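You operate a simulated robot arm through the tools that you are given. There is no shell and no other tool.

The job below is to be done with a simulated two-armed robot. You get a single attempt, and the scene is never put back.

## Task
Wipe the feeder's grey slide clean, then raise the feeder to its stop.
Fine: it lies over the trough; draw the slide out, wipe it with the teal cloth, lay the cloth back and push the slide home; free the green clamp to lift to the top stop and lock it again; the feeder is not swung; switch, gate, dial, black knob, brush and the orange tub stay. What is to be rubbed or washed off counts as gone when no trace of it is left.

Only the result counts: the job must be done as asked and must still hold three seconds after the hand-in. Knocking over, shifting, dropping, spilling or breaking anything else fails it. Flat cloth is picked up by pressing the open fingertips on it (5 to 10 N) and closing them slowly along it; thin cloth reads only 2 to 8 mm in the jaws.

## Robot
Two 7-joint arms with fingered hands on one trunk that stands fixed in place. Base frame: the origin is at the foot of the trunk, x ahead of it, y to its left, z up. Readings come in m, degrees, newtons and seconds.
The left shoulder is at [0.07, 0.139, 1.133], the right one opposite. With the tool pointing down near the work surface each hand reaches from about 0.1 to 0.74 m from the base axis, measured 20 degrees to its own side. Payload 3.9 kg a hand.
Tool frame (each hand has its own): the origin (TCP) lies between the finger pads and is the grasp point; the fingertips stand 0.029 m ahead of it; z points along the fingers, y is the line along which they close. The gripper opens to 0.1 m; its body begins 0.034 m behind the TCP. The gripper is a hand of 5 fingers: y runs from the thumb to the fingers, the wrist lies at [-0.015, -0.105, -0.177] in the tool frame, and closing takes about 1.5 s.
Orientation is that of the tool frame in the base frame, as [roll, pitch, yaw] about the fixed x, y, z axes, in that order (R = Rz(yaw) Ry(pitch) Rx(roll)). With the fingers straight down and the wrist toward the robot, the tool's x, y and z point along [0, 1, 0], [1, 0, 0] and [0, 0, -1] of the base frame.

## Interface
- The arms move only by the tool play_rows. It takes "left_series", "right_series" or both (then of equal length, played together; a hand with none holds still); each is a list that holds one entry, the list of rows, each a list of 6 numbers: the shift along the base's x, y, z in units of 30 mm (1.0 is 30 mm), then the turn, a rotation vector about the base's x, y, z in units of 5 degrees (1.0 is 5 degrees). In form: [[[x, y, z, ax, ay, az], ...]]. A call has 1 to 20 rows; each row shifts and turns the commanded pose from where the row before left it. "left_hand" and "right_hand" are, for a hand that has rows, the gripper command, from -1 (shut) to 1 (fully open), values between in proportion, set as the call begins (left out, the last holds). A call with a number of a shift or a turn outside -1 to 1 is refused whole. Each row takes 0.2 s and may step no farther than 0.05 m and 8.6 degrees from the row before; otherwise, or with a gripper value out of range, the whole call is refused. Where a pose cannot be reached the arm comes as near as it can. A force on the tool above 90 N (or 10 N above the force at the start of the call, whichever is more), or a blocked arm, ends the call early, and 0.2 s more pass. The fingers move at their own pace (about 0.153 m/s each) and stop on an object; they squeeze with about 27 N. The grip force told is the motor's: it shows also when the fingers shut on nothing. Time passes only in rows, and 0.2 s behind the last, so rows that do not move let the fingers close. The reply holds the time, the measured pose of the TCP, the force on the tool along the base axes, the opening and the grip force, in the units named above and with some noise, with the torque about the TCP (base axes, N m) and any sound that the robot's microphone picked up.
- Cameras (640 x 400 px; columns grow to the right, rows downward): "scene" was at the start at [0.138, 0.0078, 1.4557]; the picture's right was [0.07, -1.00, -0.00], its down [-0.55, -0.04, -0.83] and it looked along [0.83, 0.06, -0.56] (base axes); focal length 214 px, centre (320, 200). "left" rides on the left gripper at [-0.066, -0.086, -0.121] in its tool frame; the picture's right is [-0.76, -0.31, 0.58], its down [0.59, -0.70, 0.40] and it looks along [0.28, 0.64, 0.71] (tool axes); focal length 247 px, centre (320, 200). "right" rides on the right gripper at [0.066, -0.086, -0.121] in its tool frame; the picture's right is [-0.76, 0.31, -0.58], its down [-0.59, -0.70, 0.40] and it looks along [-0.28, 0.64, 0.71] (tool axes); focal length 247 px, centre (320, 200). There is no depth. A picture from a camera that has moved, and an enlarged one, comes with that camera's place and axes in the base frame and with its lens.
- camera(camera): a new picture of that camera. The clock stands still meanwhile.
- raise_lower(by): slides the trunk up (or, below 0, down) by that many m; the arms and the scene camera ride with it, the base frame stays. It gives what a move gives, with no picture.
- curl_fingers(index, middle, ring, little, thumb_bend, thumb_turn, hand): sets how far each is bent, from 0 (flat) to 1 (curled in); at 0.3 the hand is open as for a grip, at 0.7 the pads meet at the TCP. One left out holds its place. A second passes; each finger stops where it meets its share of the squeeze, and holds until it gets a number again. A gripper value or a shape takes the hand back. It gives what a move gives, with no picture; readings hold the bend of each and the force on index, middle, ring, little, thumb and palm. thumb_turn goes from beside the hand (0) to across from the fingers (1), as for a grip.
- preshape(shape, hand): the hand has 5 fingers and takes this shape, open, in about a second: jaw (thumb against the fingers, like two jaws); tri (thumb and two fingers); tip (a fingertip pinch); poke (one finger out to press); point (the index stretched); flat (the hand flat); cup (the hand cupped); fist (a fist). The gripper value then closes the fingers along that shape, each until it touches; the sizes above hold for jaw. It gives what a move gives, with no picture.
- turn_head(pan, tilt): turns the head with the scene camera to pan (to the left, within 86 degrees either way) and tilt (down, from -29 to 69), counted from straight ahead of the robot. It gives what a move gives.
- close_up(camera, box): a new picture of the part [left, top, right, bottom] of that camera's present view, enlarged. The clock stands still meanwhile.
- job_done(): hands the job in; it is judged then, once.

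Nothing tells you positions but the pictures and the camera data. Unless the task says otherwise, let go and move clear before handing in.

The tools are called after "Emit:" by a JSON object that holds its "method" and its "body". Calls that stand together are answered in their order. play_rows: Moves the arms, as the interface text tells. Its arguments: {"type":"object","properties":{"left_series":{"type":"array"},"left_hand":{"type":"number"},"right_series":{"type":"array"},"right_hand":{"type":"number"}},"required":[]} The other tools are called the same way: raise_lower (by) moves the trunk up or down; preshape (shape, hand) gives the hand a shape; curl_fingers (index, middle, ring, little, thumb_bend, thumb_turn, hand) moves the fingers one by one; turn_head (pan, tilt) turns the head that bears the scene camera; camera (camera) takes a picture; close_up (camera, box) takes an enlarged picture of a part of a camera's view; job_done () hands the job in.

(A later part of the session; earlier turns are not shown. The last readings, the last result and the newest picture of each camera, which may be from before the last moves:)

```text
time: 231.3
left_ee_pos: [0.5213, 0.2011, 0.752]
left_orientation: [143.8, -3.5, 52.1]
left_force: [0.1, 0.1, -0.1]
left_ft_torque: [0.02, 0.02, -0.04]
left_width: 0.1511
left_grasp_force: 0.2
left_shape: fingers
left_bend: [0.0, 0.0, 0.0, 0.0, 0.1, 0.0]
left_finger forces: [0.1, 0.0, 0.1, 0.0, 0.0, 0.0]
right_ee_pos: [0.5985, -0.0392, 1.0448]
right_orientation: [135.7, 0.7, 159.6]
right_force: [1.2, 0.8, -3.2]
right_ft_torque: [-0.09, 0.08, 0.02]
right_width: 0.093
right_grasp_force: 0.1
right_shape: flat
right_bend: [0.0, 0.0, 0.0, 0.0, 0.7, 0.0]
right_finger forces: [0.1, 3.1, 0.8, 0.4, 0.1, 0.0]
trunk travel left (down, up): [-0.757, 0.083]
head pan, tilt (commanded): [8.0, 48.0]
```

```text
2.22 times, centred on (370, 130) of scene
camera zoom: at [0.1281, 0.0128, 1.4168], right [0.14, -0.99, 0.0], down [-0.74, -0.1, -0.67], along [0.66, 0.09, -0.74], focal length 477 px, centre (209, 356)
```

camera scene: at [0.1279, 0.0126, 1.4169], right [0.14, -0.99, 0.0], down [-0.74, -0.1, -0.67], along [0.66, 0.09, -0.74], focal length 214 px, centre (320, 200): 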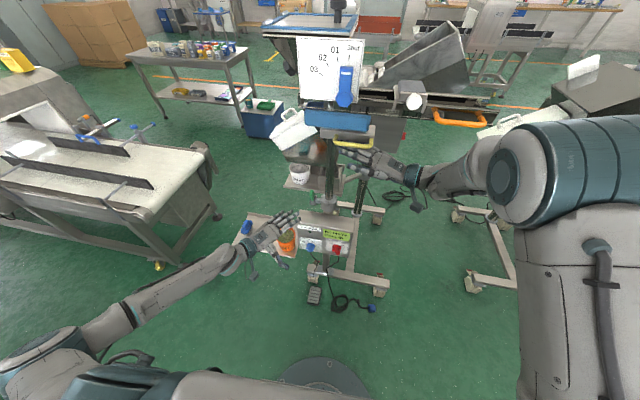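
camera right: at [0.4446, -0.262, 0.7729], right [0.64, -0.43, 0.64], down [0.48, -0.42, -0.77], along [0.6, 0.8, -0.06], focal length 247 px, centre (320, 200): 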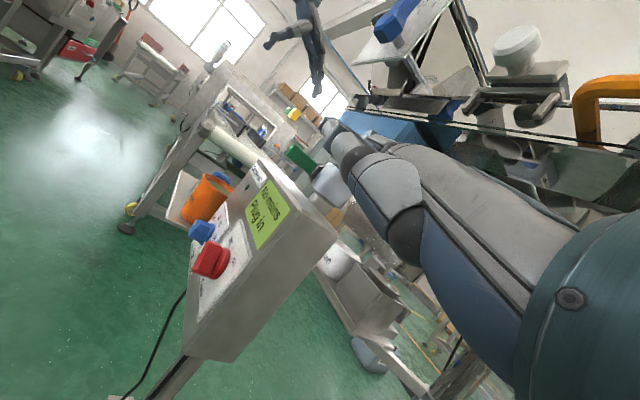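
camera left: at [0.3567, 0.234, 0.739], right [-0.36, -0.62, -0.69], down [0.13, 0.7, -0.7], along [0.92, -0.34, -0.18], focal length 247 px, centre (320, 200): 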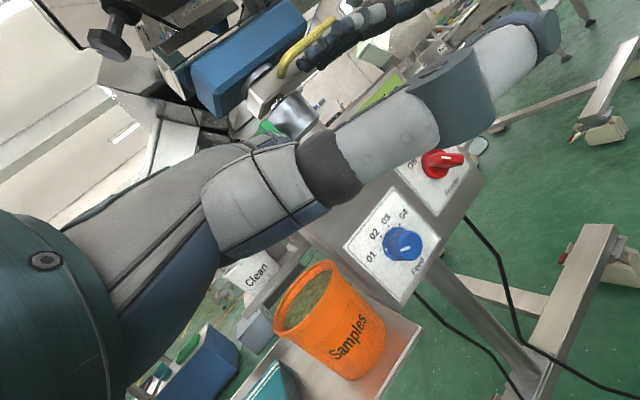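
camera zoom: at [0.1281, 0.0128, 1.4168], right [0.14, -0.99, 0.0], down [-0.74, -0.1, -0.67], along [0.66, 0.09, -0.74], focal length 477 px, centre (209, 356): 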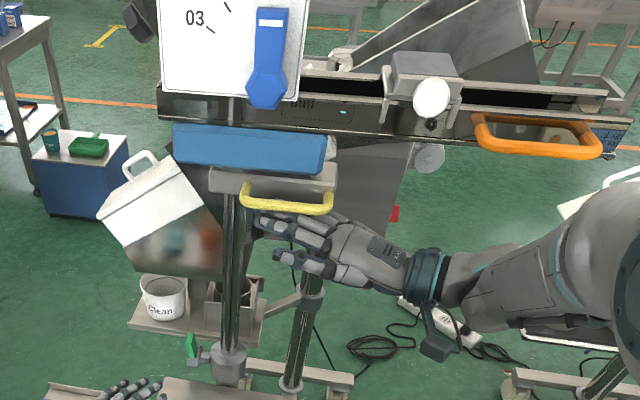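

Emit:
{"method": "play_rows", "body": {"right_series": [[[0, 0, 0.2, 0, 0, 0], [0, 0, 0.2, 0, 0, 0], [0, 0, 0.2, 0, 0, 0], [0, 0, 0, 0, 0, 0]]]}}

Emit:
{"method": "play_rows", "body": {"right_series": [[[0, 0, 0.2, 0, 0, 0], [0, 0, 0.2, 0, 0, 0], [0, 0, 0, 0, 0, 0]]]}}

Emit:
{"method": "camera", "body": {"camera": "scene"}}

```text
time: 232.3
left_ee_pos: [0.5221, 0.2006, 0.7517]
left_orientation: [143.8, -3.5, 52.2]
left_force: [0.7, 0.7, 0.0]
left_ft_torque: [0.02, -0.02, 0.0]
left_width: 0.1515
left_grasp_force: 0.0
left_shape: fingers
left_bend: [0.0, 0.0, 0.0, 0.0, 0.1, 0.0]
left_finger forces: [0.0, 0.0, 0.0, 0.0, 0.1, 0.0]
right_ee_pos: [0.599, -0.0396, 1.0639]
right_orientation: [135.7, 0.7, 159.7]
right_force: [-0.4, -0.6, -3.4]
right_ft_torque: [-0.09, -0.03, 0.04]
right_width: 0.0931
right_grasp_force: 0.0
right_shape: flat
right_bend: [0.0, 0.0, 0.0, 0.0, 0.7, 0.0]
right_finger forces: [0.0, 2.8, 0.9, 0.2, 0.0, 0.0]
trunk travel left (down, up): [-0.757, 0.083]
head pan, tilt (commanded): [8.0, 48.0]
```

```text
time: 233.1
left_ee_pos: [0.5219, 0.2015, 0.7507]
left_orientation: [143.8, -3.5, 52.1]
left_force: [-0.1, -0.3, 0.4]
left_ft_torque: [-0.05, 0.01, -0.01]
left_width: 0.1512
left_grasp_force: 0.0
left_shape: fingers
left_bend: [0.0, 0.0, 0.0, 0.0, 0.1, 0.0]
left_finger forces: [0.0, 0.0, 0.0, 0.0, 0.0, 0.0]
right_ee_pos: [0.5986, -0.0405, 1.0763]
right_orientation: [135.7, 0.7, 159.7]
right_force: [0.3, -0.2, -2.6]
right_ft_torque: [-0.03, 0.03, 0.03]
right_width: 0.093
right_grasp_force: 0.1
right_shape: flat
right_bend: [0.0, 0.0, 0.0, 0.0, 0.7, 0.0]
right_finger forces: [0.0, 2.7, 0.8, 0.3, 0.1, 0.0]
trunk travel left (down, up): [-0.757, 0.083]
head pan, tilt (commanded): [8.0, 48.0]
```

```text
taken
camera scene: at [0.1279, 0.0128, 1.4169], right [0.14, -0.99, 0.0], down [-0.74, -0.1, -0.67], along [0.66, 0.09, -0.74], focal length 214 px, centre (320, 200)
```

scene: 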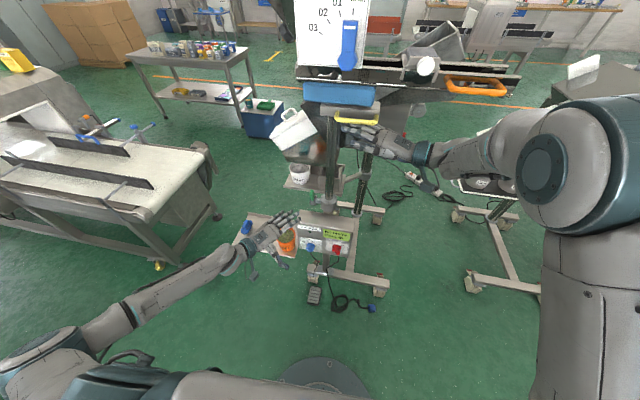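

Emit:
{"method": "play_rows", "body": {"right_series": [[[0, 0, 0.2, 0, 0, 0], [0, 0, 0.2, 0, 0, 0], [0, 0, 0.2, 0, 0, 0], [0, 0, 0, 0, 0, 0]]]}}

Emit:
{"method": "play_rows", "body": {"right_series": [[[0, 0, 0.2, 0, 0, 0], [0, 0, 0.2, 0, 0, 0], [0, 0, 0, 0, 0, 0]]]}}

Emit:
{"method": "turn_head", "body": {"pan": 4, "tilt": 30}}

Emit:
{"method": "camera", "body": {"camera": "scene"}}

```text
time: 234.1
left_ee_pos: [0.5218, 0.2014, 0.751]
left_orientation: [143.8, -3.5, 52.1]
left_force: [-0.7, -0.3, -0.2]
left_ft_torque: [0.01, 0.03, 0.0]
left_width: 0.1513
left_grasp_force: 0.0
left_shape: fingers
left_bend: [0.0, 0.0, 0.0, 0.0, 0.1, 0.0]
left_finger forces: [0.0, 0.0, 0.1, 0.0, 0.0, 0.0]
right_ee_pos: [0.5981, -0.0396, 1.0944]
right_orientation: [135.6, 0.8, 159.7]
right_force: [-1.4, 0.3, -3.3]
right_ft_torque: [-0.12, 0.01, 0.09]
right_width: 0.0931
right_grasp_force: 0.0
right_shape: flat
right_bend: [0.0, 0.0, 0.0, 0.0, 0.7, 0.0]
right_finger forces: [0.1, 2.9, 1.0, 0.1, 0.1, 0.1]
trunk travel left (down, up): [-0.757, 0.083]
head pan, tilt (commanded): [8.0, 48.0]
```

```text
time: 234.9
left_ee_pos: [0.5223, 0.2012, 0.7517]
left_orientation: [143.7, -3.5, 52.1]
left_force: [-0.4, -0.5, 0.0]
left_ft_torque: [0.01, 0.0, 0.02]
left_width: 0.1509
left_grasp_force: 0.1
left_shape: fingers
left_bend: [0.0, 0.0, 0.0, 0.0, 0.1, 0.0]
left_finger forces: [0.1, 0.0, 0.1, 0.0, 0.1, 0.0]
right_ee_pos: [0.5998, -0.04, 1.1063]
right_orientation: [135.6, 0.7, 159.9]
right_force: [-1.1, -0.3, -3.2]
right_ft_torque: [-0.1, -0.02, 0.05]
right_width: 0.093
right_grasp_force: 0.2
right_shape: flat
right_bend: [0.0, 0.0, 0.0, 0.0, 0.7, 0.0]
right_finger forces: [0.0, 2.8, 1.1, 0.2, 0.0, 0.1]
trunk travel left (down, up): [-0.757, 0.083]
head pan, tilt (commanded): [8.0, 48.0]
```

```text
time: 235.7
left_ee_pos: [0.5221, 0.2015, 0.7525]
left_orientation: [143.8, -3.5, 52.1]
left_force: [-0.2, 0.5, 0.2]
left_ft_torque: [-0.01, -0.01, -0.03]
left_width: 0.1515
left_grasp_force: 0.1
left_shape: fingers
left_bend: [0.0, 0.0, 0.0, 0.0, 0.1, 0.0]
left_finger forces: [0.1, 0.0, 0.1, 0.1, 0.0, 0.0]
right_ee_pos: [0.5994, -0.041, 1.1061]
right_orientation: [135.7, 0.7, 159.9]
right_force: [-0.8, 0.4, -1.5]
right_ft_torque: [-0.09, -0.03, 0.07]
right_width: 0.093
right_grasp_force: 0.0
right_shape: flat
right_bend: [0.0, 0.0, 0.0, 0.0, 0.7, 0.0]
right_finger forces: [0.0, 2.1, 0.9, 0.0, 0.1, 0.0]
trunk travel left (down, up): [-0.757, 0.083]
head pan, tilt (commanded): [4.0, 30.0]
```

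```text
taken
camera scene: at [0.1398, 0.0084, 1.4436], right [0.07, -1.0, 0.0], down [-0.5, -0.04, -0.87], along [0.86, 0.06, -0.5], focal length 214 px, centre (320, 200)
```

scene: 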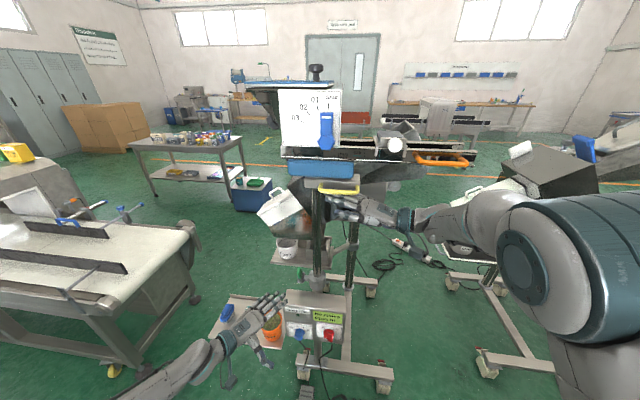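

Emit:
{"method": "play_rows", "body": {"right_series": [[[0, 0, 0.2, 0, 0, 0], [0, 0, 0.2, 0, 0, 0], [0, 0, 0.2, 0, 0, 0], [0, 0, 0, 0, 0, 0]]]}}

Emit:
{"method": "play_rows", "body": {"right_series": [[[0, 0, 0.2, 0, 0, 0], [0, 0, 0.2, 0, 0, 0], [0, 0, 0, 0, 0, 0]]]}}

Emit:
{"method": "camera", "body": {"camera": "scene"}}

```text
time: 236.7
left_ee_pos: [0.5204, 0.1993, 0.7508]
left_orientation: [143.8, -3.5, 52.2]
left_force: [-0.3, 0.0, -0.5]
left_ft_torque: [0.0, -0.03, 0.01]
left_width: 0.1513
left_grasp_force: 0.0
left_shape: fingers
left_bend: [0.0, 0.0, 0.0, 0.0, 0.1, 0.0]
left_finger forces: [0.0, 0.0, 0.0, 0.0, 0.0, 0.1]
right_ee_pos: [0.599, -0.0396, 1.124]
right_orientation: [135.5, 0.8, 159.7]
right_force: [-1.2, -0.4, -2.9]
right_ft_torque: [-0.1, 0.0, 0.03]
right_width: 0.093
right_grasp_force: 0.1
right_shape: flat
right_bend: [0.0, 0.0, 0.0, 0.0, 0.7, 0.0]
right_finger forces: [0.0, 3.2, 0.8, 0.2, 0.0, 0.0]
trunk travel left (down, up): [-0.757, 0.083]
head pan, tilt (commanded): [4.0, 30.0]
```

```text
time: 237.5
left_ee_pos: [0.5211, 0.201, 0.7516]
left_orientation: [143.9, -3.4, 52.0]
left_force: [0.2, 0.6, -0.2]
left_ft_torque: [0.03, -0.03, 0.02]
left_width: 0.1512
left_grasp_force: 0.0
left_shape: fingers
left_bend: [0.0, 0.0, 0.0, 0.0, 0.1, 0.0]
left_finger forces: [0.0, 0.1, 0.1, 0.0, 0.0, 0.0]
right_ee_pos: [0.5982, -0.04, 1.1349]
right_orientation: [135.5, 0.8, 159.7]
right_force: [-1.2, -0.3, -2.7]
right_ft_torque: [-0.02, -0.03, 0.03]
right_width: 0.093
right_grasp_force: 0.1
right_shape: flat
right_bend: [0.0, 0.0, 0.0, 0.0, 0.7, 0.0]
right_finger forces: [0.1, 2.5, 0.7, 0.1, 0.0, 0.1]
trunk travel left (down, up): [-0.757, 0.083]
head pan, tilt (commanded): [4.0, 30.0]
```

```text
taken
camera scene: at [0.1399, 0.0081, 1.4437], right [0.07, -1.0, 0.0], down [-0.5, -0.03, -0.87], along [0.86, 0.06, -0.5], focal length 214 px, centre (320, 200)
```

scene: 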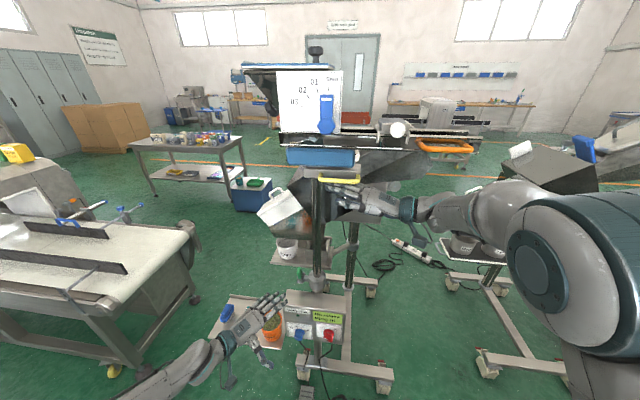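

Emit:
{"method": "play_rows", "body": {"right_series": [[[0, 0, 0.2, 0, 0, 0], [0, 0, 0.2, 0, 0, 0], [0, 0, 0.2, 0, 0, 0], [0, 0, 0, 0, 0, 0]]]}}

Emit:
{"method": "play_rows", "body": {"right_series": [[[0, 0, 0.2, 0, 0, 0], [0, 0, 0.2, 0, 0, 0], [0, 0, 0.2, 0, 0, 0], [0, 0, 0, 0, 0, 0]]]}}

Emit:
{"method": "camera", "body": {"camera": "scene"}}

```text
time: 238.5
left_ee_pos: [0.5212, 0.2011, 0.7508]
left_orientation: [143.8, -3.5, 52.2]
left_force: [0.6, 0.1, 0.9]
left_ft_torque: [0.03, 0.0, -0.01]
left_width: 0.1513
left_grasp_force: 0.1
left_shape: fingers
left_bend: [0.0, 0.0, 0.0, 0.0, 0.1, 0.0]
left_finger forces: [0.0, 0.1, 0.1, 0.1, 0.1, 0.0]
right_ee_pos: [0.5995, -0.0397, 1.1539]
right_orientation: [135.7, 0.7, 159.8]
right_force: [-1.4, -1.2, -4.0]
right_ft_torque: [-0.07, 0.02, 0.05]
right_width: 0.0932
right_grasp_force: 0.0
right_shape: flat
right_bend: [0.0, 0.0, 0.0, 0.0, 0.7, 0.0]
right_finger forces: [0.1, 4.2, 1.0, 0.5, 0.0, 0.0]
trunk travel left (down, up): [-0.757, 0.083]
head pan, tilt (commanded): [4.0, 30.0]
```

```text
time: 239.5
left_ee_pos: [0.5236, 0.1979, 0.7509]
left_orientation: [143.9, -3.5, 52.1]
left_force: [-0.5, -0.7, -0.4]
left_ft_torque: [0.0, 0.01, -0.02]
left_width: 0.151
left_grasp_force: 0.1
left_shape: fingers
left_bend: [0.0, 0.0, 0.0, 0.0, 0.1, 0.0]
left_finger forces: [0.0, 0.1, 0.0, 0.1, 0.1, 0.1]
right_ee_pos: [0.5981, -0.0428, 1.1601]
right_orientation: [136.7, 0.0, 159.9]
right_force: [-19.2, -4.8, -49.3]
right_ft_torque: [0.28, 0.32, -0.16]
right_width: 0.0931
right_grasp_force: 0.0
right_shape: flat
right_bend: [0.0, 0.0, 0.02, 0.09, 0.7, 0.0]
right_finger forces: [0.0, 19.4, 13.3, 19.8, 0.1, 0.0]
trunk travel left (down, up): [-0.757, 0.083]
head pan, tilt (commanded): [4.0, 30.0]
```

```text
taken
camera scene: at [0.1425, 0.0059, 1.443], right [0.07, -1.0, 0.0], down [-0.5, -0.03, -0.86], along [0.86, 0.06, -0.5], focal length 214 px, centre (320, 200)
```

scene: 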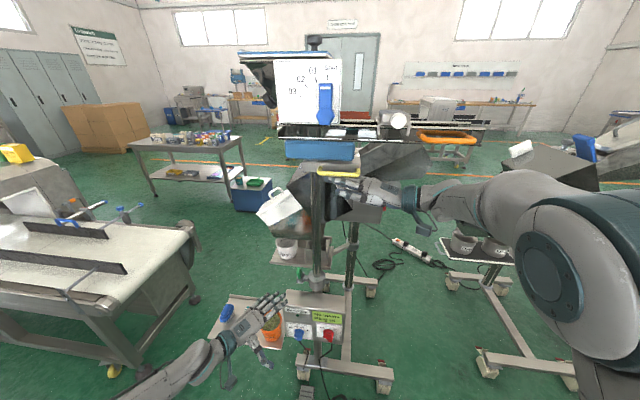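

The force jumped to 49 N, so the feeder has met its stop. I relax the push to a light hold and look around to confirm nothing else is touching.

Emit:
{"method": "play_rows", "body": {"right_series": [[[0, 0, -0.15, 0, 0, 0], [0, 0, -0.15, 0, 0, 0], [0, 0, 0, 0, 0, 0]]]}}

Emit:
{"method": "close_up", "body": {"camera": "scene", "box": [240, 40, 500, 220]}}

Emit:
{"method": "camera", "body": {"camera": "right"}}

Emit:
{"method": "camera", "body": {"camera": "left"}}

```text
time: 240.3
left_ee_pos: [0.5232, 0.2009, 0.7516]
left_orientation: [143.9, -3.4, 52.2]
left_force: [-0.9, 0.2, 0.5]
left_ft_torque: [0.0, 0.0, 0.02]
left_width: 0.1511
left_grasp_force: 0.0
left_shape: fingers
left_bend: [0.0, 0.0, 0.0, 0.0, 0.1, 0.0]
left_finger forces: [0.0, 0.0, 0.0, 0.0, 0.0, 0.0]
right_ee_pos: [0.5995, -0.0422, 1.1595]
right_orientation: [136.1, 0.5, 159.9]
right_force: [-9.5, -2.7, -30.0]
right_ft_torque: [-0.06, 0.34, -0.02]
right_width: 0.0929
right_grasp_force: 0.0
right_shape: flat
right_bend: [0.0, 0.0, 0.01, 0.08, 0.7, 0.0]
right_finger forces: [0.0, 15.0, 2.1, 13.8, 0.0, 0.0]
trunk travel left (down, up): [-0.757, 0.083]
head pan, tilt (commanded): [4.0, 30.0]
```

```text
2.22 times, centred on (370, 130) of scene
camera zoom: at [0.142, 0.0071, 1.4435], right [0.07, -1.0, 0.0], down [-0.5, -0.03, -0.87], along [0.86, 0.06, -0.5], focal length 477 px, centre (209, 356)
```

zoom: 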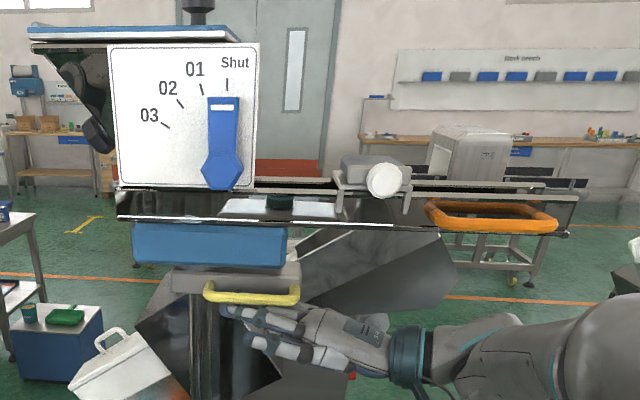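

```text
taken
camera right: at [0.4879, -0.1562, 1.1859], right [0.64, -0.43, 0.63], down [0.48, -0.42, -0.77], along [0.6, 0.8, -0.06], focal length 247 px, centre (320, 200)
```

right: 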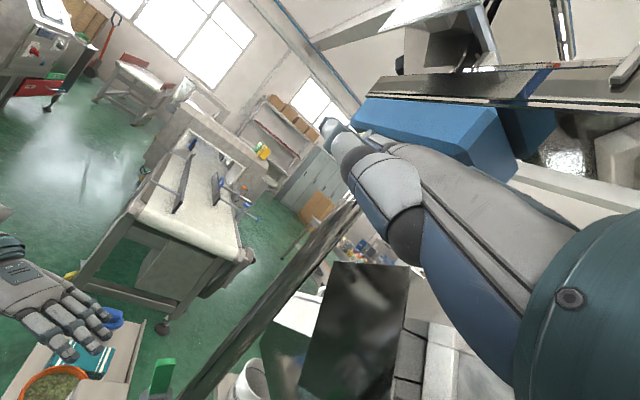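

```text
taken
camera left: at [0.3688, 0.232, 0.7944], right [-0.37, -0.62, -0.69], down [0.12, 0.7, -0.7], along [0.92, -0.34, -0.18], focal length 247 px, centre (320, 200)
```

left: 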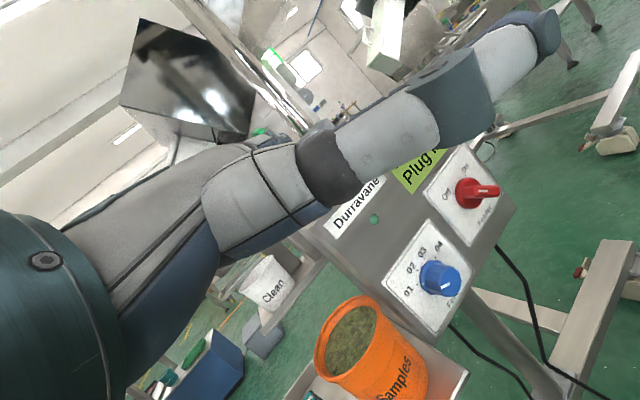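

Emit:
{"method": "play_rows", "body": {"right_series": [[[0, 0, -0.1, 0, 0, 0], [0, 0, 0, 0, 0, 0]]]}}

Emit:
{"method": "turn_head", "body": {"pan": 8, "tilt": 48}}

Emit:
{"method": "close_up", "body": {"camera": "scene", "box": [260, 140, 380, 230]}}

Emit:
{"method": "close_up", "body": {"camera": "right", "box": [0, 220, 240, 400]}}

```text
time: 240.9
left_ee_pos: [0.5227, 0.2007, 0.7512]
left_orientation: [143.9, -3.4, 52.1]
left_force: [0.6, -0.7, 0.2]
left_ft_torque: [0.01, 0.02, -0.02]
left_width: 0.1513
left_grasp_force: 0.0
left_shape: fingers
left_bend: [0.0, 0.0, 0.0, 0.0, 0.1, 0.0]
left_finger forces: [0.0, 0.0, 0.0, 0.0, 0.0, 0.0]
right_ee_pos: [0.5994, -0.0406, 1.1575]
right_orientation: [135.8, 0.6, 159.7]
right_force: [-6.1, -1.7, -23.3]
right_ft_torque: [-0.05, 0.29, 0.03]
right_width: 0.093
right_grasp_force: 0.1
right_shape: flat
right_bend: [0.0, 0.0, 0.01, 0.06, 0.7, 0.0]
right_finger forces: [0.0, 12.5, 2.3, 10.2, 0.0, 0.0]
trunk travel left (down, up): [-0.757, 0.083]
head pan, tilt (commanded): [4.0, 30.0]
```

```text
time: 241.7
left_ee_pos: [0.5218, 0.2012, 0.7503]
left_orientation: [143.9, -3.5, 52.2]
left_force: [0.1, -0.3, -0.7]
left_ft_torque: [0.0, -0.01, 0.0]
left_width: 0.1512
left_grasp_force: 0.1
left_shape: fingers
left_bend: [0.0, 0.0, 0.0, 0.0, 0.1, 0.0]
left_finger forces: [0.0, 0.0, 0.1, 0.1, 0.0, 0.0]
right_ee_pos: [0.5994, -0.0413, 1.1574]
right_orientation: [135.8, 0.7, 159.7]
right_force: [-6.3, -1.9, -22.8]
right_ft_torque: [0.1, 0.41, 0.04]
right_width: 0.0933
right_grasp_force: 0.0
right_shape: flat
right_bend: [0.0, 0.0, 0.0, 0.06, 0.7, 0.0]
right_finger forces: [0.0, 8.6, 2.5, 13.7, 0.0, 0.0]
trunk travel left (down, up): [-0.757, 0.083]
head pan, tilt (commanded): [8.0, 48.0]
```

```text
4.44 times, centred on (320, 185) of scene
camera zoom: at [0.1297, 0.0121, 1.4167], right [0.14, -0.99, 0.0], down [-0.74, -0.1, -0.67], along [0.66, 0.09, -0.74], focal length 953 px, centre (320, 267)
```

zoom: 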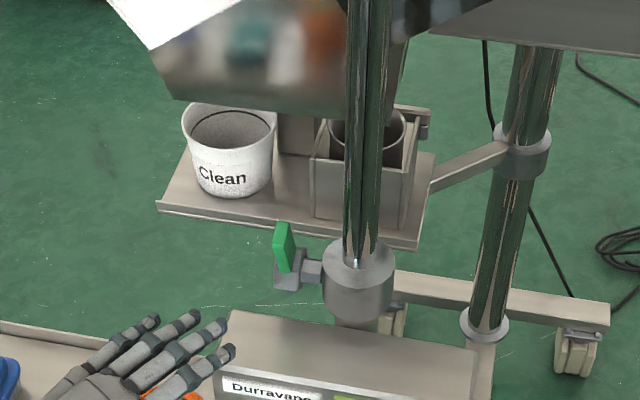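

```text
2.22 times, centred on (120, 310) of right
camera zoom: at [0.488, -0.1554, 1.184], right [0.64, -0.43, 0.64], down [0.48, -0.42, -0.77], along [0.6, 0.8, -0.06], focal length 549 px, centre (764, -44)
```

zoom: 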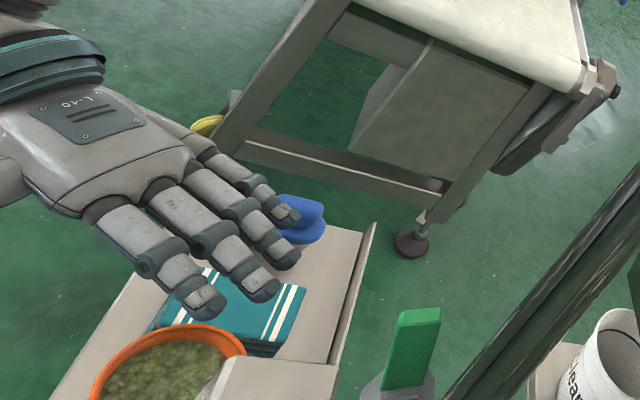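

The feeder is held against its top stop with about 20 N. The lever still stands up and there is free space above it now. I bring the left hand back up and reorient it to pinch the lever.

Emit:
{"method": "play_rows", "body": {"left_series": [[[-0.3, 0.1, 0.7, 0, 0, 0], [-0.3, 0.1, 0.8, 0.6, 0.79, 0], [-0.2, 0.1, 0.8, 0.6, 0.79, 0], [-0.2, 0, 0.8, 0.6, 0.79, 0], [-0.2, 0, 0.8, 0.6, 0.79, 0], [-0.1, 0, 0.7, 0.6, 0.79, 0], [0, 0, 0.6, 0.6, 0.79, 0], [0, 0, 0.5, 0.6, 0.79, 0], [0, 0, 0, 0, 0, -1], [0, 0, 0, 0, 0, -1], [0, 0, 0, 0, 0, -1], [0, -0.1, 0, 0, 0, -1], [0, -0.1, 0, 0, 0, -1], [0, -0.1, 0, 0, 0, -1], [0, -0.1, 0, 0, 0, -1], [0, -0.1, 0, 0, 0, -1], [0, -0.1, 0, 0, 0, -1]]]}}

Emit:
{"method": "preshape", "body": {"hand": "left", "shape": "tip"}}

Emit:
{"method": "play_rows", "body": {"left_series": [[[0, -0.2, 0, 0, -1, 0], [0, -0.2, 0, 0, -1, 0], [0, -0.2, 0, 0, -1, 0], [0, -0.2, 0, 0, -1, 0], [0, -0.2, 0, 0, -1, 0], [0, -0.2, 0, 0, -1, 0], [0, -0.2, 0, 0, -1, 0], [0, -0.2, 0, 0, -1, 0]]]}}

Emit:
{"method": "camera", "body": {"camera": "scene"}}

Emit:
{"method": "camera", "body": {"camera": "left"}}

```text
time: 245.3
left_ee_pos: [0.4936, 0.1808, 0.8987]
left_orientation: [174.7, -2.8, 4.9]
left_force: [-0.4, -0.4, -0.1]
left_ft_torque: [-0.04, 0.02, 0.0]
left_width: 0.1513
left_grasp_force: 0.1
left_shape: fingers
left_bend: [0.0, 0.0, 0.0, 0.0, 0.1, 0.0]
left_finger forces: [0.1, 0.0, 0.1, 0.0, 0.1, 0.1]
left hand out of reach, approached as far as the arm can: row 3, 4, 6, 8
right_ee_pos: [0.6001, -0.0412, 1.1579]
right_orientation: [135.9, 0.6, 159.8]
right_force: [-3.1, 0.0, -21.3]
right_ft_torque: [0.03, 0.6, 0.08]
right_width: 0.0932
right_grasp_force: 0.0
right_shape: flat
right_bend: [0.0, 0.0, 0.0, 0.06, 0.7, 0.0]
right_finger forces: [0.1, 8.4, 2.9, 13.2, 0.0, 0.0]
trunk travel left (down, up): [-0.757, 0.083]
head pan, tilt (commanded): [8.0, 48.0]
```

```text
time: 246.2
left_ee_pos: [0.4926, 0.1811, 0.8983]
left_orientation: [174.6, -2.9, 5.1]
left_force: [0.1, 0.5, 0.6]
left_ft_torque: [-0.01, -0.04, -0.01]
left_width: 0.1001
left_grasp_force: 0.1
left_shape: tip
left_bend: [0.3, 0.98, 0.99, 0.99, 0.3, 0.97]
left_finger forces: [0.0, 0.0, 0.1, 0.2, 0.1, 0.1]
right_ee_pos: [0.6009, -0.0403, 1.1566]
right_orientation: [135.8, 0.6, 159.7]
right_force: [-4.1, -0.8, -21.8]
right_ft_torque: [0.04, 0.58, 0.06]
right_width: 0.0932
right_grasp_force: 0.0
right_shape: flat
right_bend: [0.0, 0.0, 0.0, 0.06, 0.7, 0.0]
right_finger forces: [0.0, 8.1, 3.1, 13.1, 0.0, 0.0]
trunk travel left (down, up): [-0.757, 0.083]
head pan, tilt (commanded): [8.0, 48.0]
```

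```text
time: 248.0
left_ee_pos: [0.4937, 0.1325, 0.899]
left_orientation: [170.2, -42.7, 6.8]
left_force: [-0.7, -0.7, -0.3]
left_ft_torque: [-0.03, 0.02, 0.0]
left_width: 0.0998
left_grasp_force: 0.0
left_shape: tip
left_bend: [0.3, 0.98, 0.99, 0.99, 0.3, 0.98]
left_finger forces: [0.0, 0.0, 0.0, 0.0, 0.0, 0.0]
right_ee_pos: [0.6, -0.0404, 1.1577]
right_orientation: [135.8, 0.5, 159.8]
right_force: [-2.9, -1.0, -20.5]
right_ft_torque: [0.01, 0.53, 0.05]
right_width: 0.0929
right_grasp_force: 0.0
right_shape: flat
right_bend: [0.0, 0.0, 0.0, 0.06, 0.7, 0.0]
right_finger forces: [0.1, 9.0, 3.1, 11.0, 0.0, 0.1]
trunk travel left (down, up): [-0.757, 0.083]
head pan, tilt (commanded): [8.0, 48.0]
```

```text
taken
camera scene: at [0.1305, 0.0123, 1.4165], right [0.14, -0.99, 0.0], down [-0.74, -0.1, -0.67], along [0.66, 0.09, -0.74], focal length 214 px, centre (320, 200)
```

scene: 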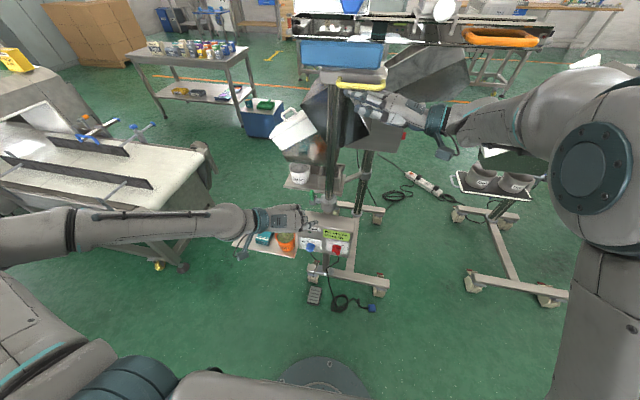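

```text
taken
camera left: at [0.3616, 0.2228, 0.9318], right [-0.16, 0.19, -0.97], down [0.7, 0.71, 0.02], along [0.7, -0.68, -0.24], focal length 247 px, centre (320, 200)
```

left: 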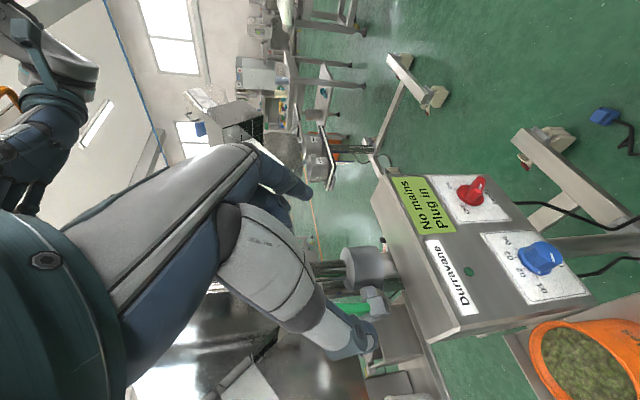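

Emit:
{"method": "close_up", "body": {"camera": "left", "box": [300, 230, 440, 370]}}

Emit:
{"method": "close_up", "body": {"camera": "scene", "box": [260, 160, 380, 250]}}

Emit:
{"method": "close_up", "body": {"camera": "right", "box": [60, 260, 260, 400]}}

```text
2.86 times, centred on (370, 300) of left
camera zoom: at [0.3616, 0.2228, 0.9318], right [-0.16, 0.19, -0.97], down [0.7, 0.71, 0.02], along [0.7, -0.68, -0.24], focal length 706 px, centre (177, -86)
```

zoom: 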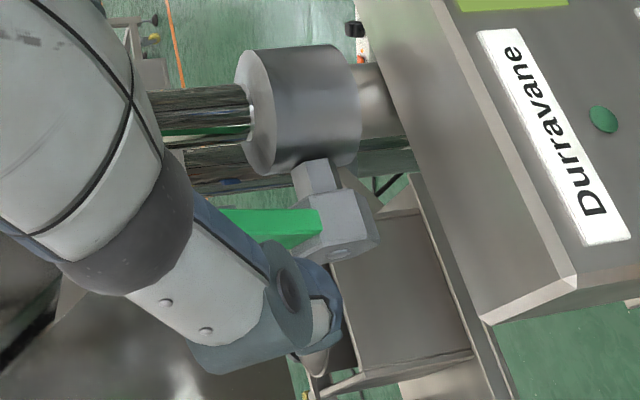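

```text
4.44 times, centred on (320, 205) of scene
camera zoom: at [0.1305, 0.0123, 1.4165], right [0.14, -0.99, 0.0], down [-0.74, -0.1, -0.67], along [0.66, 0.09, -0.74], focal length 953 px, centre (320, 178)
```

zoom: 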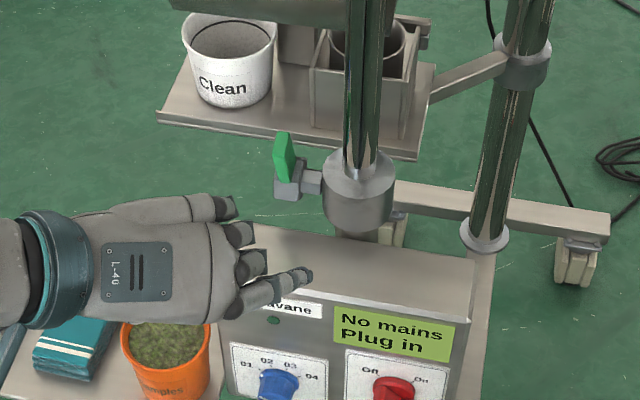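

```text
2.86 times, centred on (160, 330) of right
camera zoom: at [0.4887, -0.1553, 1.1838], right [0.64, -0.43, 0.64], down [0.48, -0.42, -0.77], along [0.6, 0.8, -0.06], focal length 706 px, centre (777, -171)
```

zoom: 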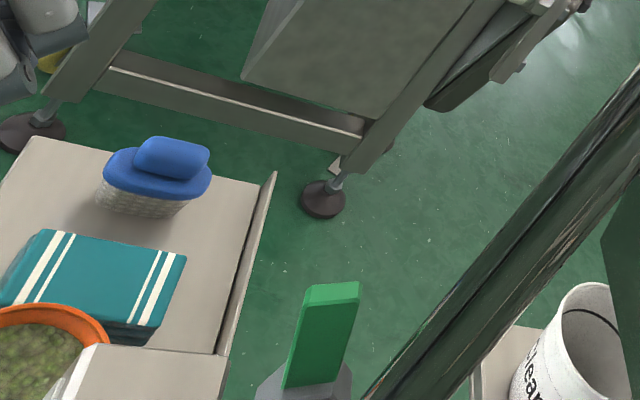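

Both views place the lever from (0.690, 0.118, 0.783) up to (0.662, 0.115, 0.861). I bring the half-open pinch in front of its top.

Emit:
{"method": "play_rows", "body": {"left_series": [[[0.7, -0.07, 0.1, 0, 0, 0], [0.8, -0.07, 0.1, 0, 0, 0], [0.8, -0.07, 0.1, 0, 0, 0], [0.8, -0.07, 0.1, 0, 0, 0], [0.7, -0.07, 0, 0, 0, 0], [0, 0, 0, 0, 0, 0]]], "left_hand": 0.0}}

Emit:
{"method": "camera", "body": {"camera": "left"}}

Emit:
{"method": "close_up", "body": {"camera": "scene", "box": [260, 160, 380, 250]}}

Emit:
{"method": "close_up", "body": {"camera": "right", "box": [60, 260, 260, 400]}}

```text
time: 249.4
left_ee_pos: [0.6073, 0.1216, 0.9108]
left_orientation: [170.2, -42.8, 6.9]
left_force: [-1.1, 0.1, 0.6]
left_ft_torque: [0.01, -0.01, 0.05]
left_width: 0.0503
left_grasp_force: 0.1
left_shape: tip
left_bend: [0.45, 0.98, 0.99, 0.99, 0.35, 1.0]
left_finger forces: [0.1, 0.0, 0.0, 0.0, 0.0, 0.1]
right_ee_pos: [0.6012, -0.0413, 1.1575]
right_orientation: [135.9, 0.6, 159.7]
right_force: [-2.0, -1.5, -21.5]
right_ft_torque: [0.09, 0.55, 0.07]
right_width: 0.093
right_grasp_force: 0.0
right_shape: flat
right_bend: [0.0, 0.0, 0.0, 0.05, 0.7, 0.0]
right_finger forces: [0.0, 8.1, 2.8, 12.6, 0.0, 0.0]
trunk travel left (down, up): [-0.757, 0.083]
head pan, tilt (commanded): [8.0, 48.0]
```

```text
taken
camera left: at [0.4765, 0.2115, 0.9441], right [-0.16, 0.19, -0.97], down [0.7, 0.71, 0.02], along [0.7, -0.68, -0.24], focal length 247 px, centre (320, 200)
```

left: 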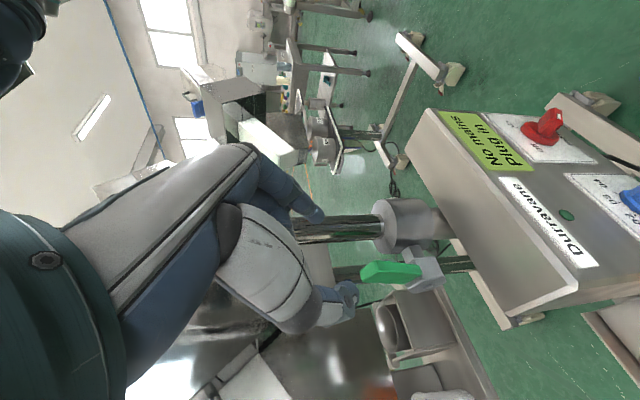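

```text
4.44 times, centred on (320, 205) of scene
camera zoom: at [0.1305, 0.0123, 1.4165], right [0.14, -0.99, 0.0], down [-0.74, -0.1, -0.67], along [0.66, 0.09, -0.74], focal length 953 px, centre (320, 178)
```

zoom: 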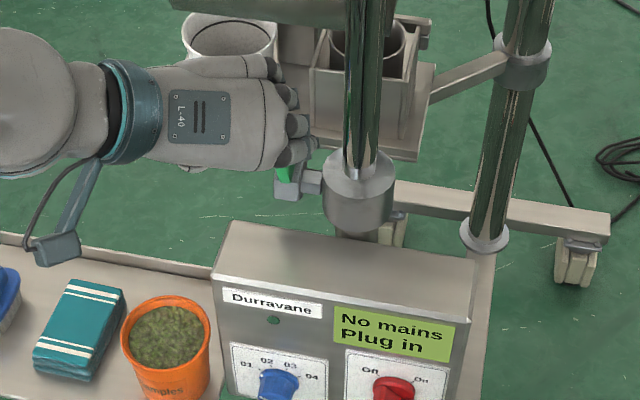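

```text
2.86 times, centred on (160, 330) of right
camera zoom: at [0.4888, -0.1552, 1.1837], right [0.64, -0.43, 0.64], down [0.48, -0.42, -0.77], along [0.6, 0.8, -0.06], focal length 706 px, centre (777, -171)
```

zoom: 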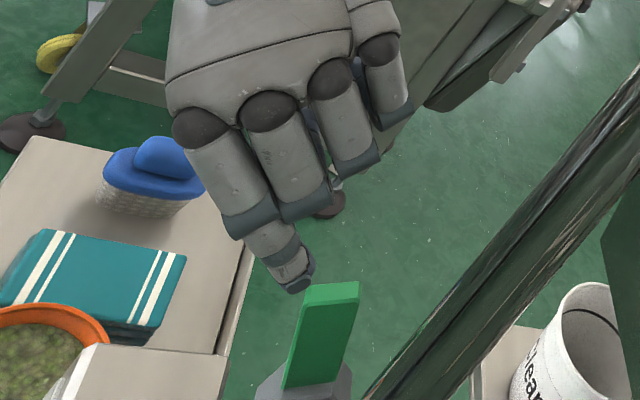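

Emit:
{"method": "play_rows", "body": {"left_series": [[[0.5, -0.04, -0.5, 0, 0, 0], [0.5, -0.04, -0.5, 0, 0, 0], [0.5, -0.03, -0.5, 0, 0, 0], [0.2, 0, -0.23, 0, 0, 0], [0, 0, 0, 0, 0, 0]]]}}

Emit:
{"method": "camera", "body": {"camera": "left"}}

Emit:
{"method": "close_up", "body": {"camera": "right", "box": [60, 260, 260, 400]}}

```text
time: 250.6
left_ee_pos: [0.6589, 0.1188, 0.8582]
left_orientation: [170.2, -42.7, 6.8]
left_force: [-0.5, -0.3, 1.0]
left_ft_torque: [0.01, 0.04, 0.02]
left_width: 0.0505
left_grasp_force: 0.1
left_shape: tip
left_bend: [0.45, 0.98, 0.99, 0.99, 0.35, 1.0]
left_finger forces: [0.1, 0.0, 0.1, 0.1, 0.1, 0.1]
right_ee_pos: [0.6019, -0.0401, 1.1569]
right_orientation: [135.8, 0.6, 159.7]
right_force: [-2.6, -0.5, -20.2]
right_ft_torque: [0.01, 0.54, 0.07]
right_width: 0.0931
right_grasp_force: 0.1
right_shape: flat
right_bend: [0.0, 0.0, 0.0, 0.06, 0.7, 0.0]
right_finger forces: [0.1, 8.9, 3.0, 11.0, 0.0, 0.0]
trunk travel left (down, up): [-0.757, 0.083]
head pan, tilt (commanded): [8.0, 48.0]
```

```text
taken
camera left: at [0.5267, 0.2088, 0.8915], right [-0.16, 0.19, -0.97], down [0.7, 0.71, 0.02], along [0.7, -0.68, -0.24], focal length 247 px, centre (320, 200)
```

left: 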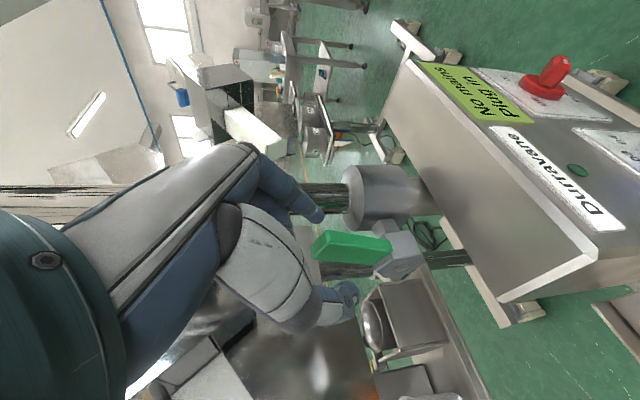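

```text
2.86 times, centred on (160, 330) of right
camera zoom: at [0.4888, -0.1552, 1.1838], right [0.64, -0.43, 0.64], down [0.48, -0.42, -0.77], along [0.6, 0.8, -0.06], focal length 706 px, centre (777, -171)
```

zoom: 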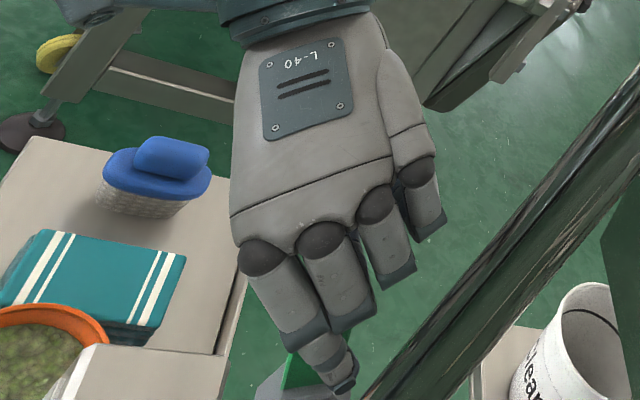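

The lever's top lies between index and thumb. I close the pinch on it.

Emit:
{"method": "play_rows", "body": {"left_series": [[[0.1, 0, -0.1, 0, 0, 0], [0, 0, 0, 0, 0, 0], [0, 0, 0, 0, 0, 0], [0, 0, 0, 0, 0, 0], [0, 0, 0, 0, 0, 0], [0, 0, 0, 0, 0, 0]]], "left_hand": -1}}

Emit:
{"method": "camera", "body": {"camera": "left"}}

```text
time: 252.0
left_ee_pos: [0.6604, 0.1204, 0.8553]
left_orientation: [170.3, -42.7, 6.7]
left_force: [-1.4, 1.9, 0.1]
left_ft_torque: [-0.03, 0.0, 0.04]
left_width: 0.0019
left_grasp_force: 26.7
left_shape: tip
left_bend: [0.7, 1.0, 1.0, 1.0, 0.71, 1.0]
left_finger forces: [24.3, 0.0, 0.0, 0.0, 25.3, 0.1]
right_ee_pos: [0.6, -0.0412, 1.1573]
right_orientation: [135.8, 0.5, 159.7]
right_force: [-1.8, -1.1, -20.4]
right_ft_torque: [0.06, 0.62, 0.03]
right_width: 0.093
right_grasp_force: 0.0
right_shape: flat
right_bend: [0.0, 0.0, 0.0, 0.06, 0.7, 0.0]
right_finger forces: [0.0, 9.0, 2.7, 11.1, 0.0, 0.0]
trunk travel left (down, up): [-0.757, 0.083]
head pan, tilt (commanded): [8.0, 48.0]
```

```text
taken
camera left: at [0.5295, 0.2088, 0.8885], right [-0.16, 0.19, -0.97], down [0.7, 0.71, 0.02], along [0.7, -0.68, -0.24], focal length 247 px, centre (320, 200)
```

left: 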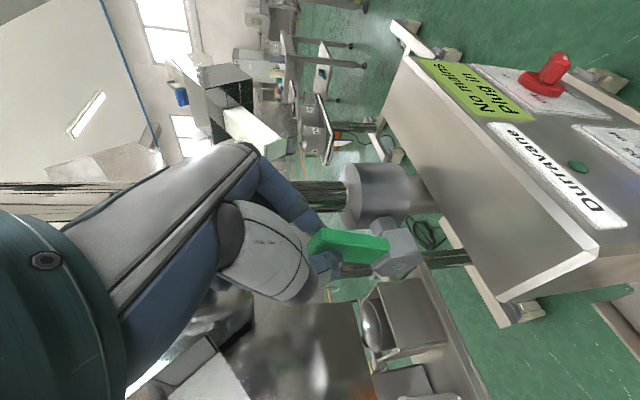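

The pinch closed on nothing (2 mm), so the lever slipped past the fingers. I look closely to see where it is relative to them.

Emit:
{"method": "close_up", "body": {"camera": "left", "box": [270, 190, 410, 310]}}

Emit:
{"method": "close_up", "body": {"camera": "scene", "box": [280, 165, 350, 215]}}

Emit:
{"method": "close_up", "body": {"camera": "right", "box": [110, 320, 210, 400]}}

```text
3.33 times, centred on (340, 250) of left
camera zoom: at [0.5295, 0.2088, 0.8885], right [-0.16, 0.19, -0.97], down [0.7, 0.71, 0.02], along [0.7, -0.68, -0.24], focal length 823 px, centre (253, 33)
```

zoom: 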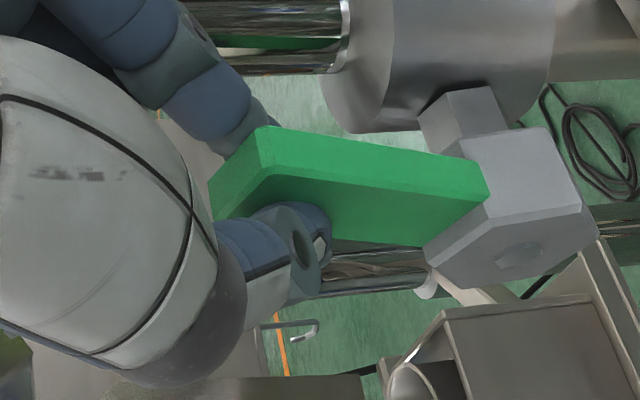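

```text
8.00 times, centred on (315, 190) of scene
camera zoom: at [0.1305, 0.0124, 1.4165], right [0.14, -0.99, 0.0], down [-0.74, -0.1, -0.67], along [0.66, 0.09, -0.74], focal length 1716 px, centre (360, 280)
```

zoom: 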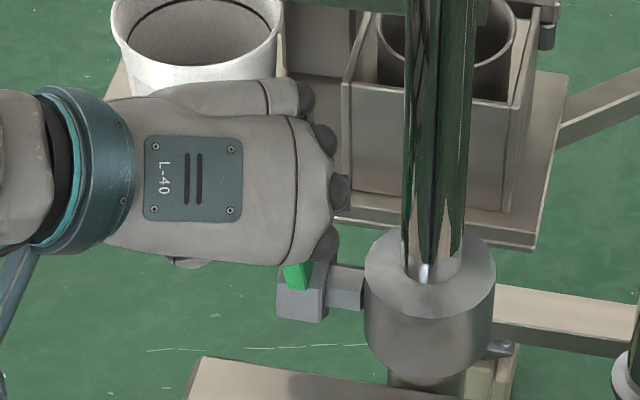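

```text
5.00 times, centred on (160, 360) of right
camera zoom: at [0.4888, -0.1551, 1.1838], right [0.64, -0.43, 0.64], down [0.48, -0.42, -0.77], along [0.6, 0.8, -0.06], focal length 1235 px, centre (1120, -600)
```

zoom: 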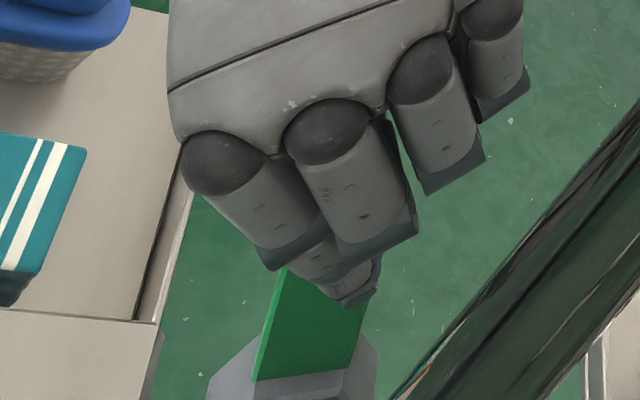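

The lever is in fact held: thumb on its left face and index on its right, and it is only about 1 cm thick. The pivot is at about (0.684, 0.783). I swing the lever back down along its arc.

Emit:
{"method": "play_rows", "body": {"left_series": [[[-0.2, 0, -0.07, 0, 0, 0], [-0.21, 0, -0.07, 0, 0, 0], [-0.33, 0, -0.19, 0, 0, 0], [0, 0, 0, 0, 0, 0]]]}}

Emit:
{"method": "close_up", "body": {"camera": "left", "box": [270, 190, 410, 310]}}

Emit:
{"method": "close_up", "body": {"camera": "right", "box": [90, 300, 210, 400]}}

```text
time: 253.0
left_ee_pos: [0.6395, 0.1209, 0.8451]
left_orientation: [170.3, -42.8, 6.8]
left_force: [7.8, 6.5, -3.6]
left_ft_torque: [0.1, -0.22, 0.18]
left_width: 0.0004
left_grasp_force: 26.8
left_shape: tip
left_bend: [0.7, 1.0, 1.0, 1.0, 0.71, 1.0]
left_finger forces: [20.7, 0.1, 0.0, 0.0, 27.8, 0.1]
right_ee_pos: [0.6016, -0.0403, 1.1581]
right_orientation: [135.8, 0.6, 159.7]
right_force: [-6.2, -4.5, -19.1]
right_ft_torque: [0.27, 0.24, -0.02]
right_width: 0.0932
right_grasp_force: 0.1
right_shape: flat
right_bend: [0.0, 0.0, 0.0, 0.05, 0.7, 0.0]
right_finger forces: [0.0, 8.4, 3.9, 10.2, 0.1, 0.1]
trunk travel left (down, up): [-0.757, 0.083]
head pan, tilt (commanded): [8.0, 48.0]
```

```text
3.33 times, centred on (340, 250) of left
camera zoom: at [0.5073, 0.2095, 0.8782], right [-0.16, 0.19, -0.97], down [0.7, 0.71, 0.02], along [0.7, -0.67, -0.25], focal length 823 px, centre (253, 33)
```

zoom: 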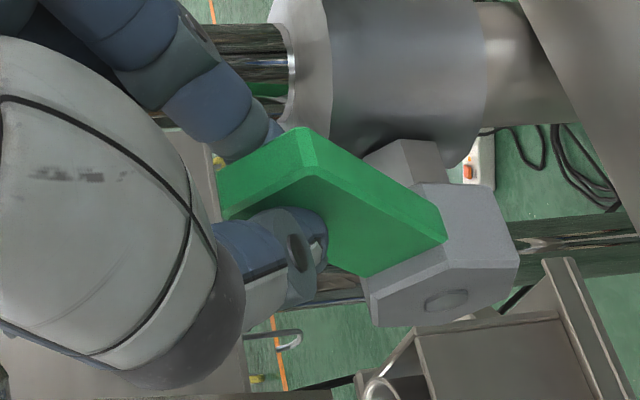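

```text
4.00 times, centred on (150, 350) of right
camera zoom: at [0.4894, -0.1551, 1.1837], right [0.64, -0.43, 0.64], down [0.48, -0.42, -0.77], along [0.6, 0.8, -0.06], focal length 988 px, centre (1000, -400)
```

zoom: 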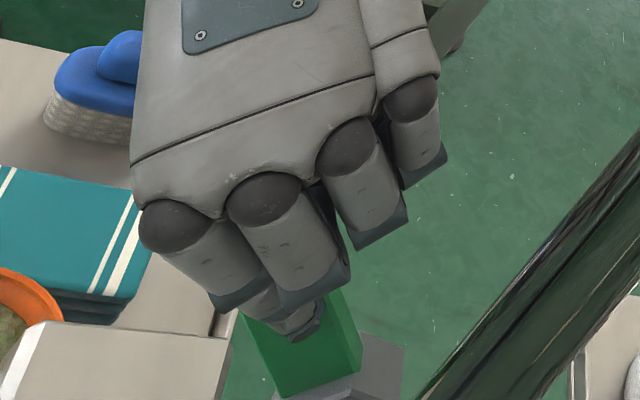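

The lever follows. I continue along the arc.

Emit:
{"method": "play_rows", "body": {"left_series": [[[-0.29, 0.05, -0.25, 0, 0, 0], [-0.25, 0.03, -0.29, 0, 0, 0], [-0.19, 0, -0.33, 0, 0, 0], [0, 0, 0, 0, 0, 0]]]}}

Emit:
{"method": "close_up", "body": {"camera": "left", "box": [270, 190, 410, 310]}}

```text
time: 254.0
left_ee_pos: [0.6176, 0.1223, 0.8196]
left_orientation: [170.2, -42.7, 6.8]
left_force: [11.4, 1.4, -0.6]
left_ft_torque: [-0.04, -0.32, 0.19]
left_width: 0.0007
left_grasp_force: 27.6
left_shape: tip
left_bend: [0.7, 1.0, 1.0, 1.0, 0.71, 1.0]
left_finger forces: [22.4, 0.0, 0.0, 0.0, 25.4, 0.0]
right_ee_pos: [0.6015, -0.0419, 1.1579]
right_orientation: [135.8, 0.6, 159.7]
right_force: [-5.7, -2.0, -17.8]
right_ft_torque: [0.08, 0.23, 0.06]
right_width: 0.0932
right_grasp_force: 0.1
right_shape: flat
right_bend: [0.0, 0.0, 0.0, 0.05, 0.7, 0.0]
right_finger forces: [0.0, 7.9, 4.1, 9.4, 0.0, 0.0]
trunk travel left (down, up): [-0.757, 0.083]
head pan, tilt (commanded): [8.0, 48.0]
```

```text
3.33 times, centred on (340, 250) of left
camera zoom: at [0.4865, 0.2115, 0.8526], right [-0.16, 0.19, -0.97], down [0.7, 0.71, 0.02], along [0.7, -0.68, -0.24], focal length 823 px, centre (253, 33)
```

zoom: 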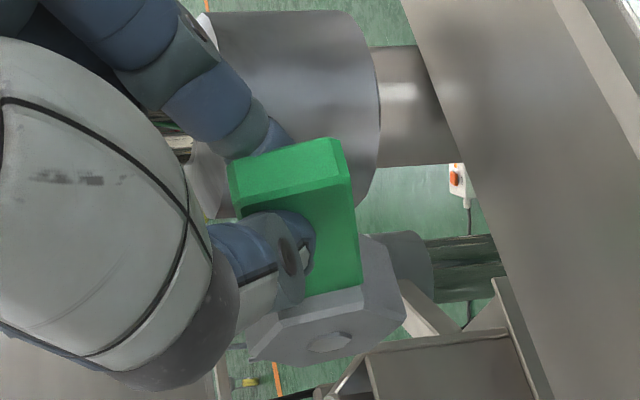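

Emit:
{"method": "play_rows", "body": {"left_series": [[[-0.05, 0, -0.35, 0, 0, 0], [-0.02, 0, -0.33, 0, 0, 0], [0.03, 0, -0.2, 0, 0, 0], [0, 0, 0, 0, 0, 0]]]}}

Emit:
{"method": "close_up", "body": {"camera": "left", "box": [270, 190, 410, 310]}}

Emit:
{"method": "close_up", "body": {"camera": "scene", "box": [280, 175, 350, 225]}}

```text
time: 255.0
left_ee_pos: [0.6151, 0.123, 0.7961]
left_orientation: [170.0, -43.0, 7.0]
left_force: [-12.9, 11.0, 21.9]
left_ft_torque: [0.0, -0.36, 0.31]
left_width: 0.0016
left_grasp_force: 26.6
left_shape: tip
left_bend: [0.7, 1.0, 1.0, 1.0, 0.71, 1.0]
left_finger forces: [24.9, 0.0, 0.0, 0.1, 34.7, 0.1]
right_ee_pos: [0.5999, -0.0408, 1.1582]
right_orientation: [135.8, 0.6, 159.8]
right_force: [5.5, -2.0, -26.8]
right_ft_torque: [0.03, 1.45, -0.05]
right_width: 0.0931
right_grasp_force: 0.0
right_shape: flat
right_bend: [0.0, 0.0, 0.0, 0.06, 0.7, 0.0]
right_finger forces: [0.0, 10.4, 0.9, 14.9, 0.1, 0.0]
trunk travel left (down, up): [-0.757, 0.083]
head pan, tilt (commanded): [8.0, 48.0]
```

```text
3.33 times, centred on (340, 250) of left
camera zoom: at [0.4831, 0.2118, 0.8289], right [-0.15, 0.19, -0.97], down [0.7, 0.71, 0.02], along [0.7, -0.68, -0.24], focal length 823 px, centre (253, 33)
```

zoom: 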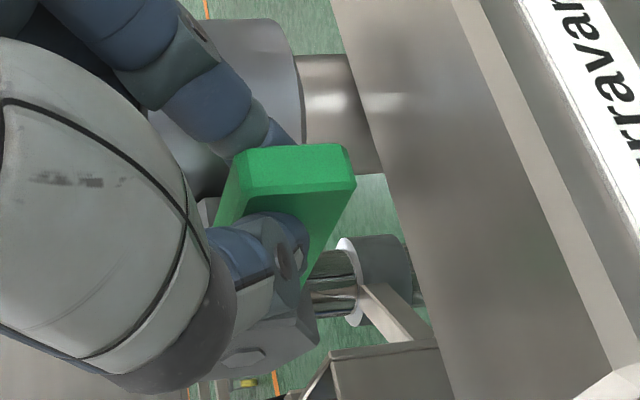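

```text
8.00 times, centred on (315, 200) of scene
camera zoom: at [0.1277, 0.0133, 1.417], right [0.14, -0.99, 0.0], down [-0.74, -0.1, -0.67], along [0.66, 0.09, -0.74], focal length 1716 px, centre (360, 200)
```

zoom: 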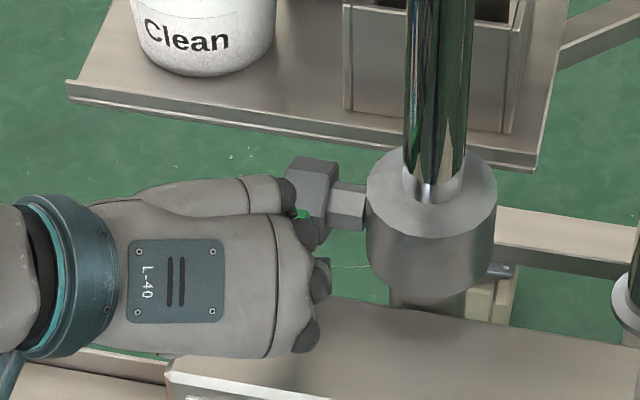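

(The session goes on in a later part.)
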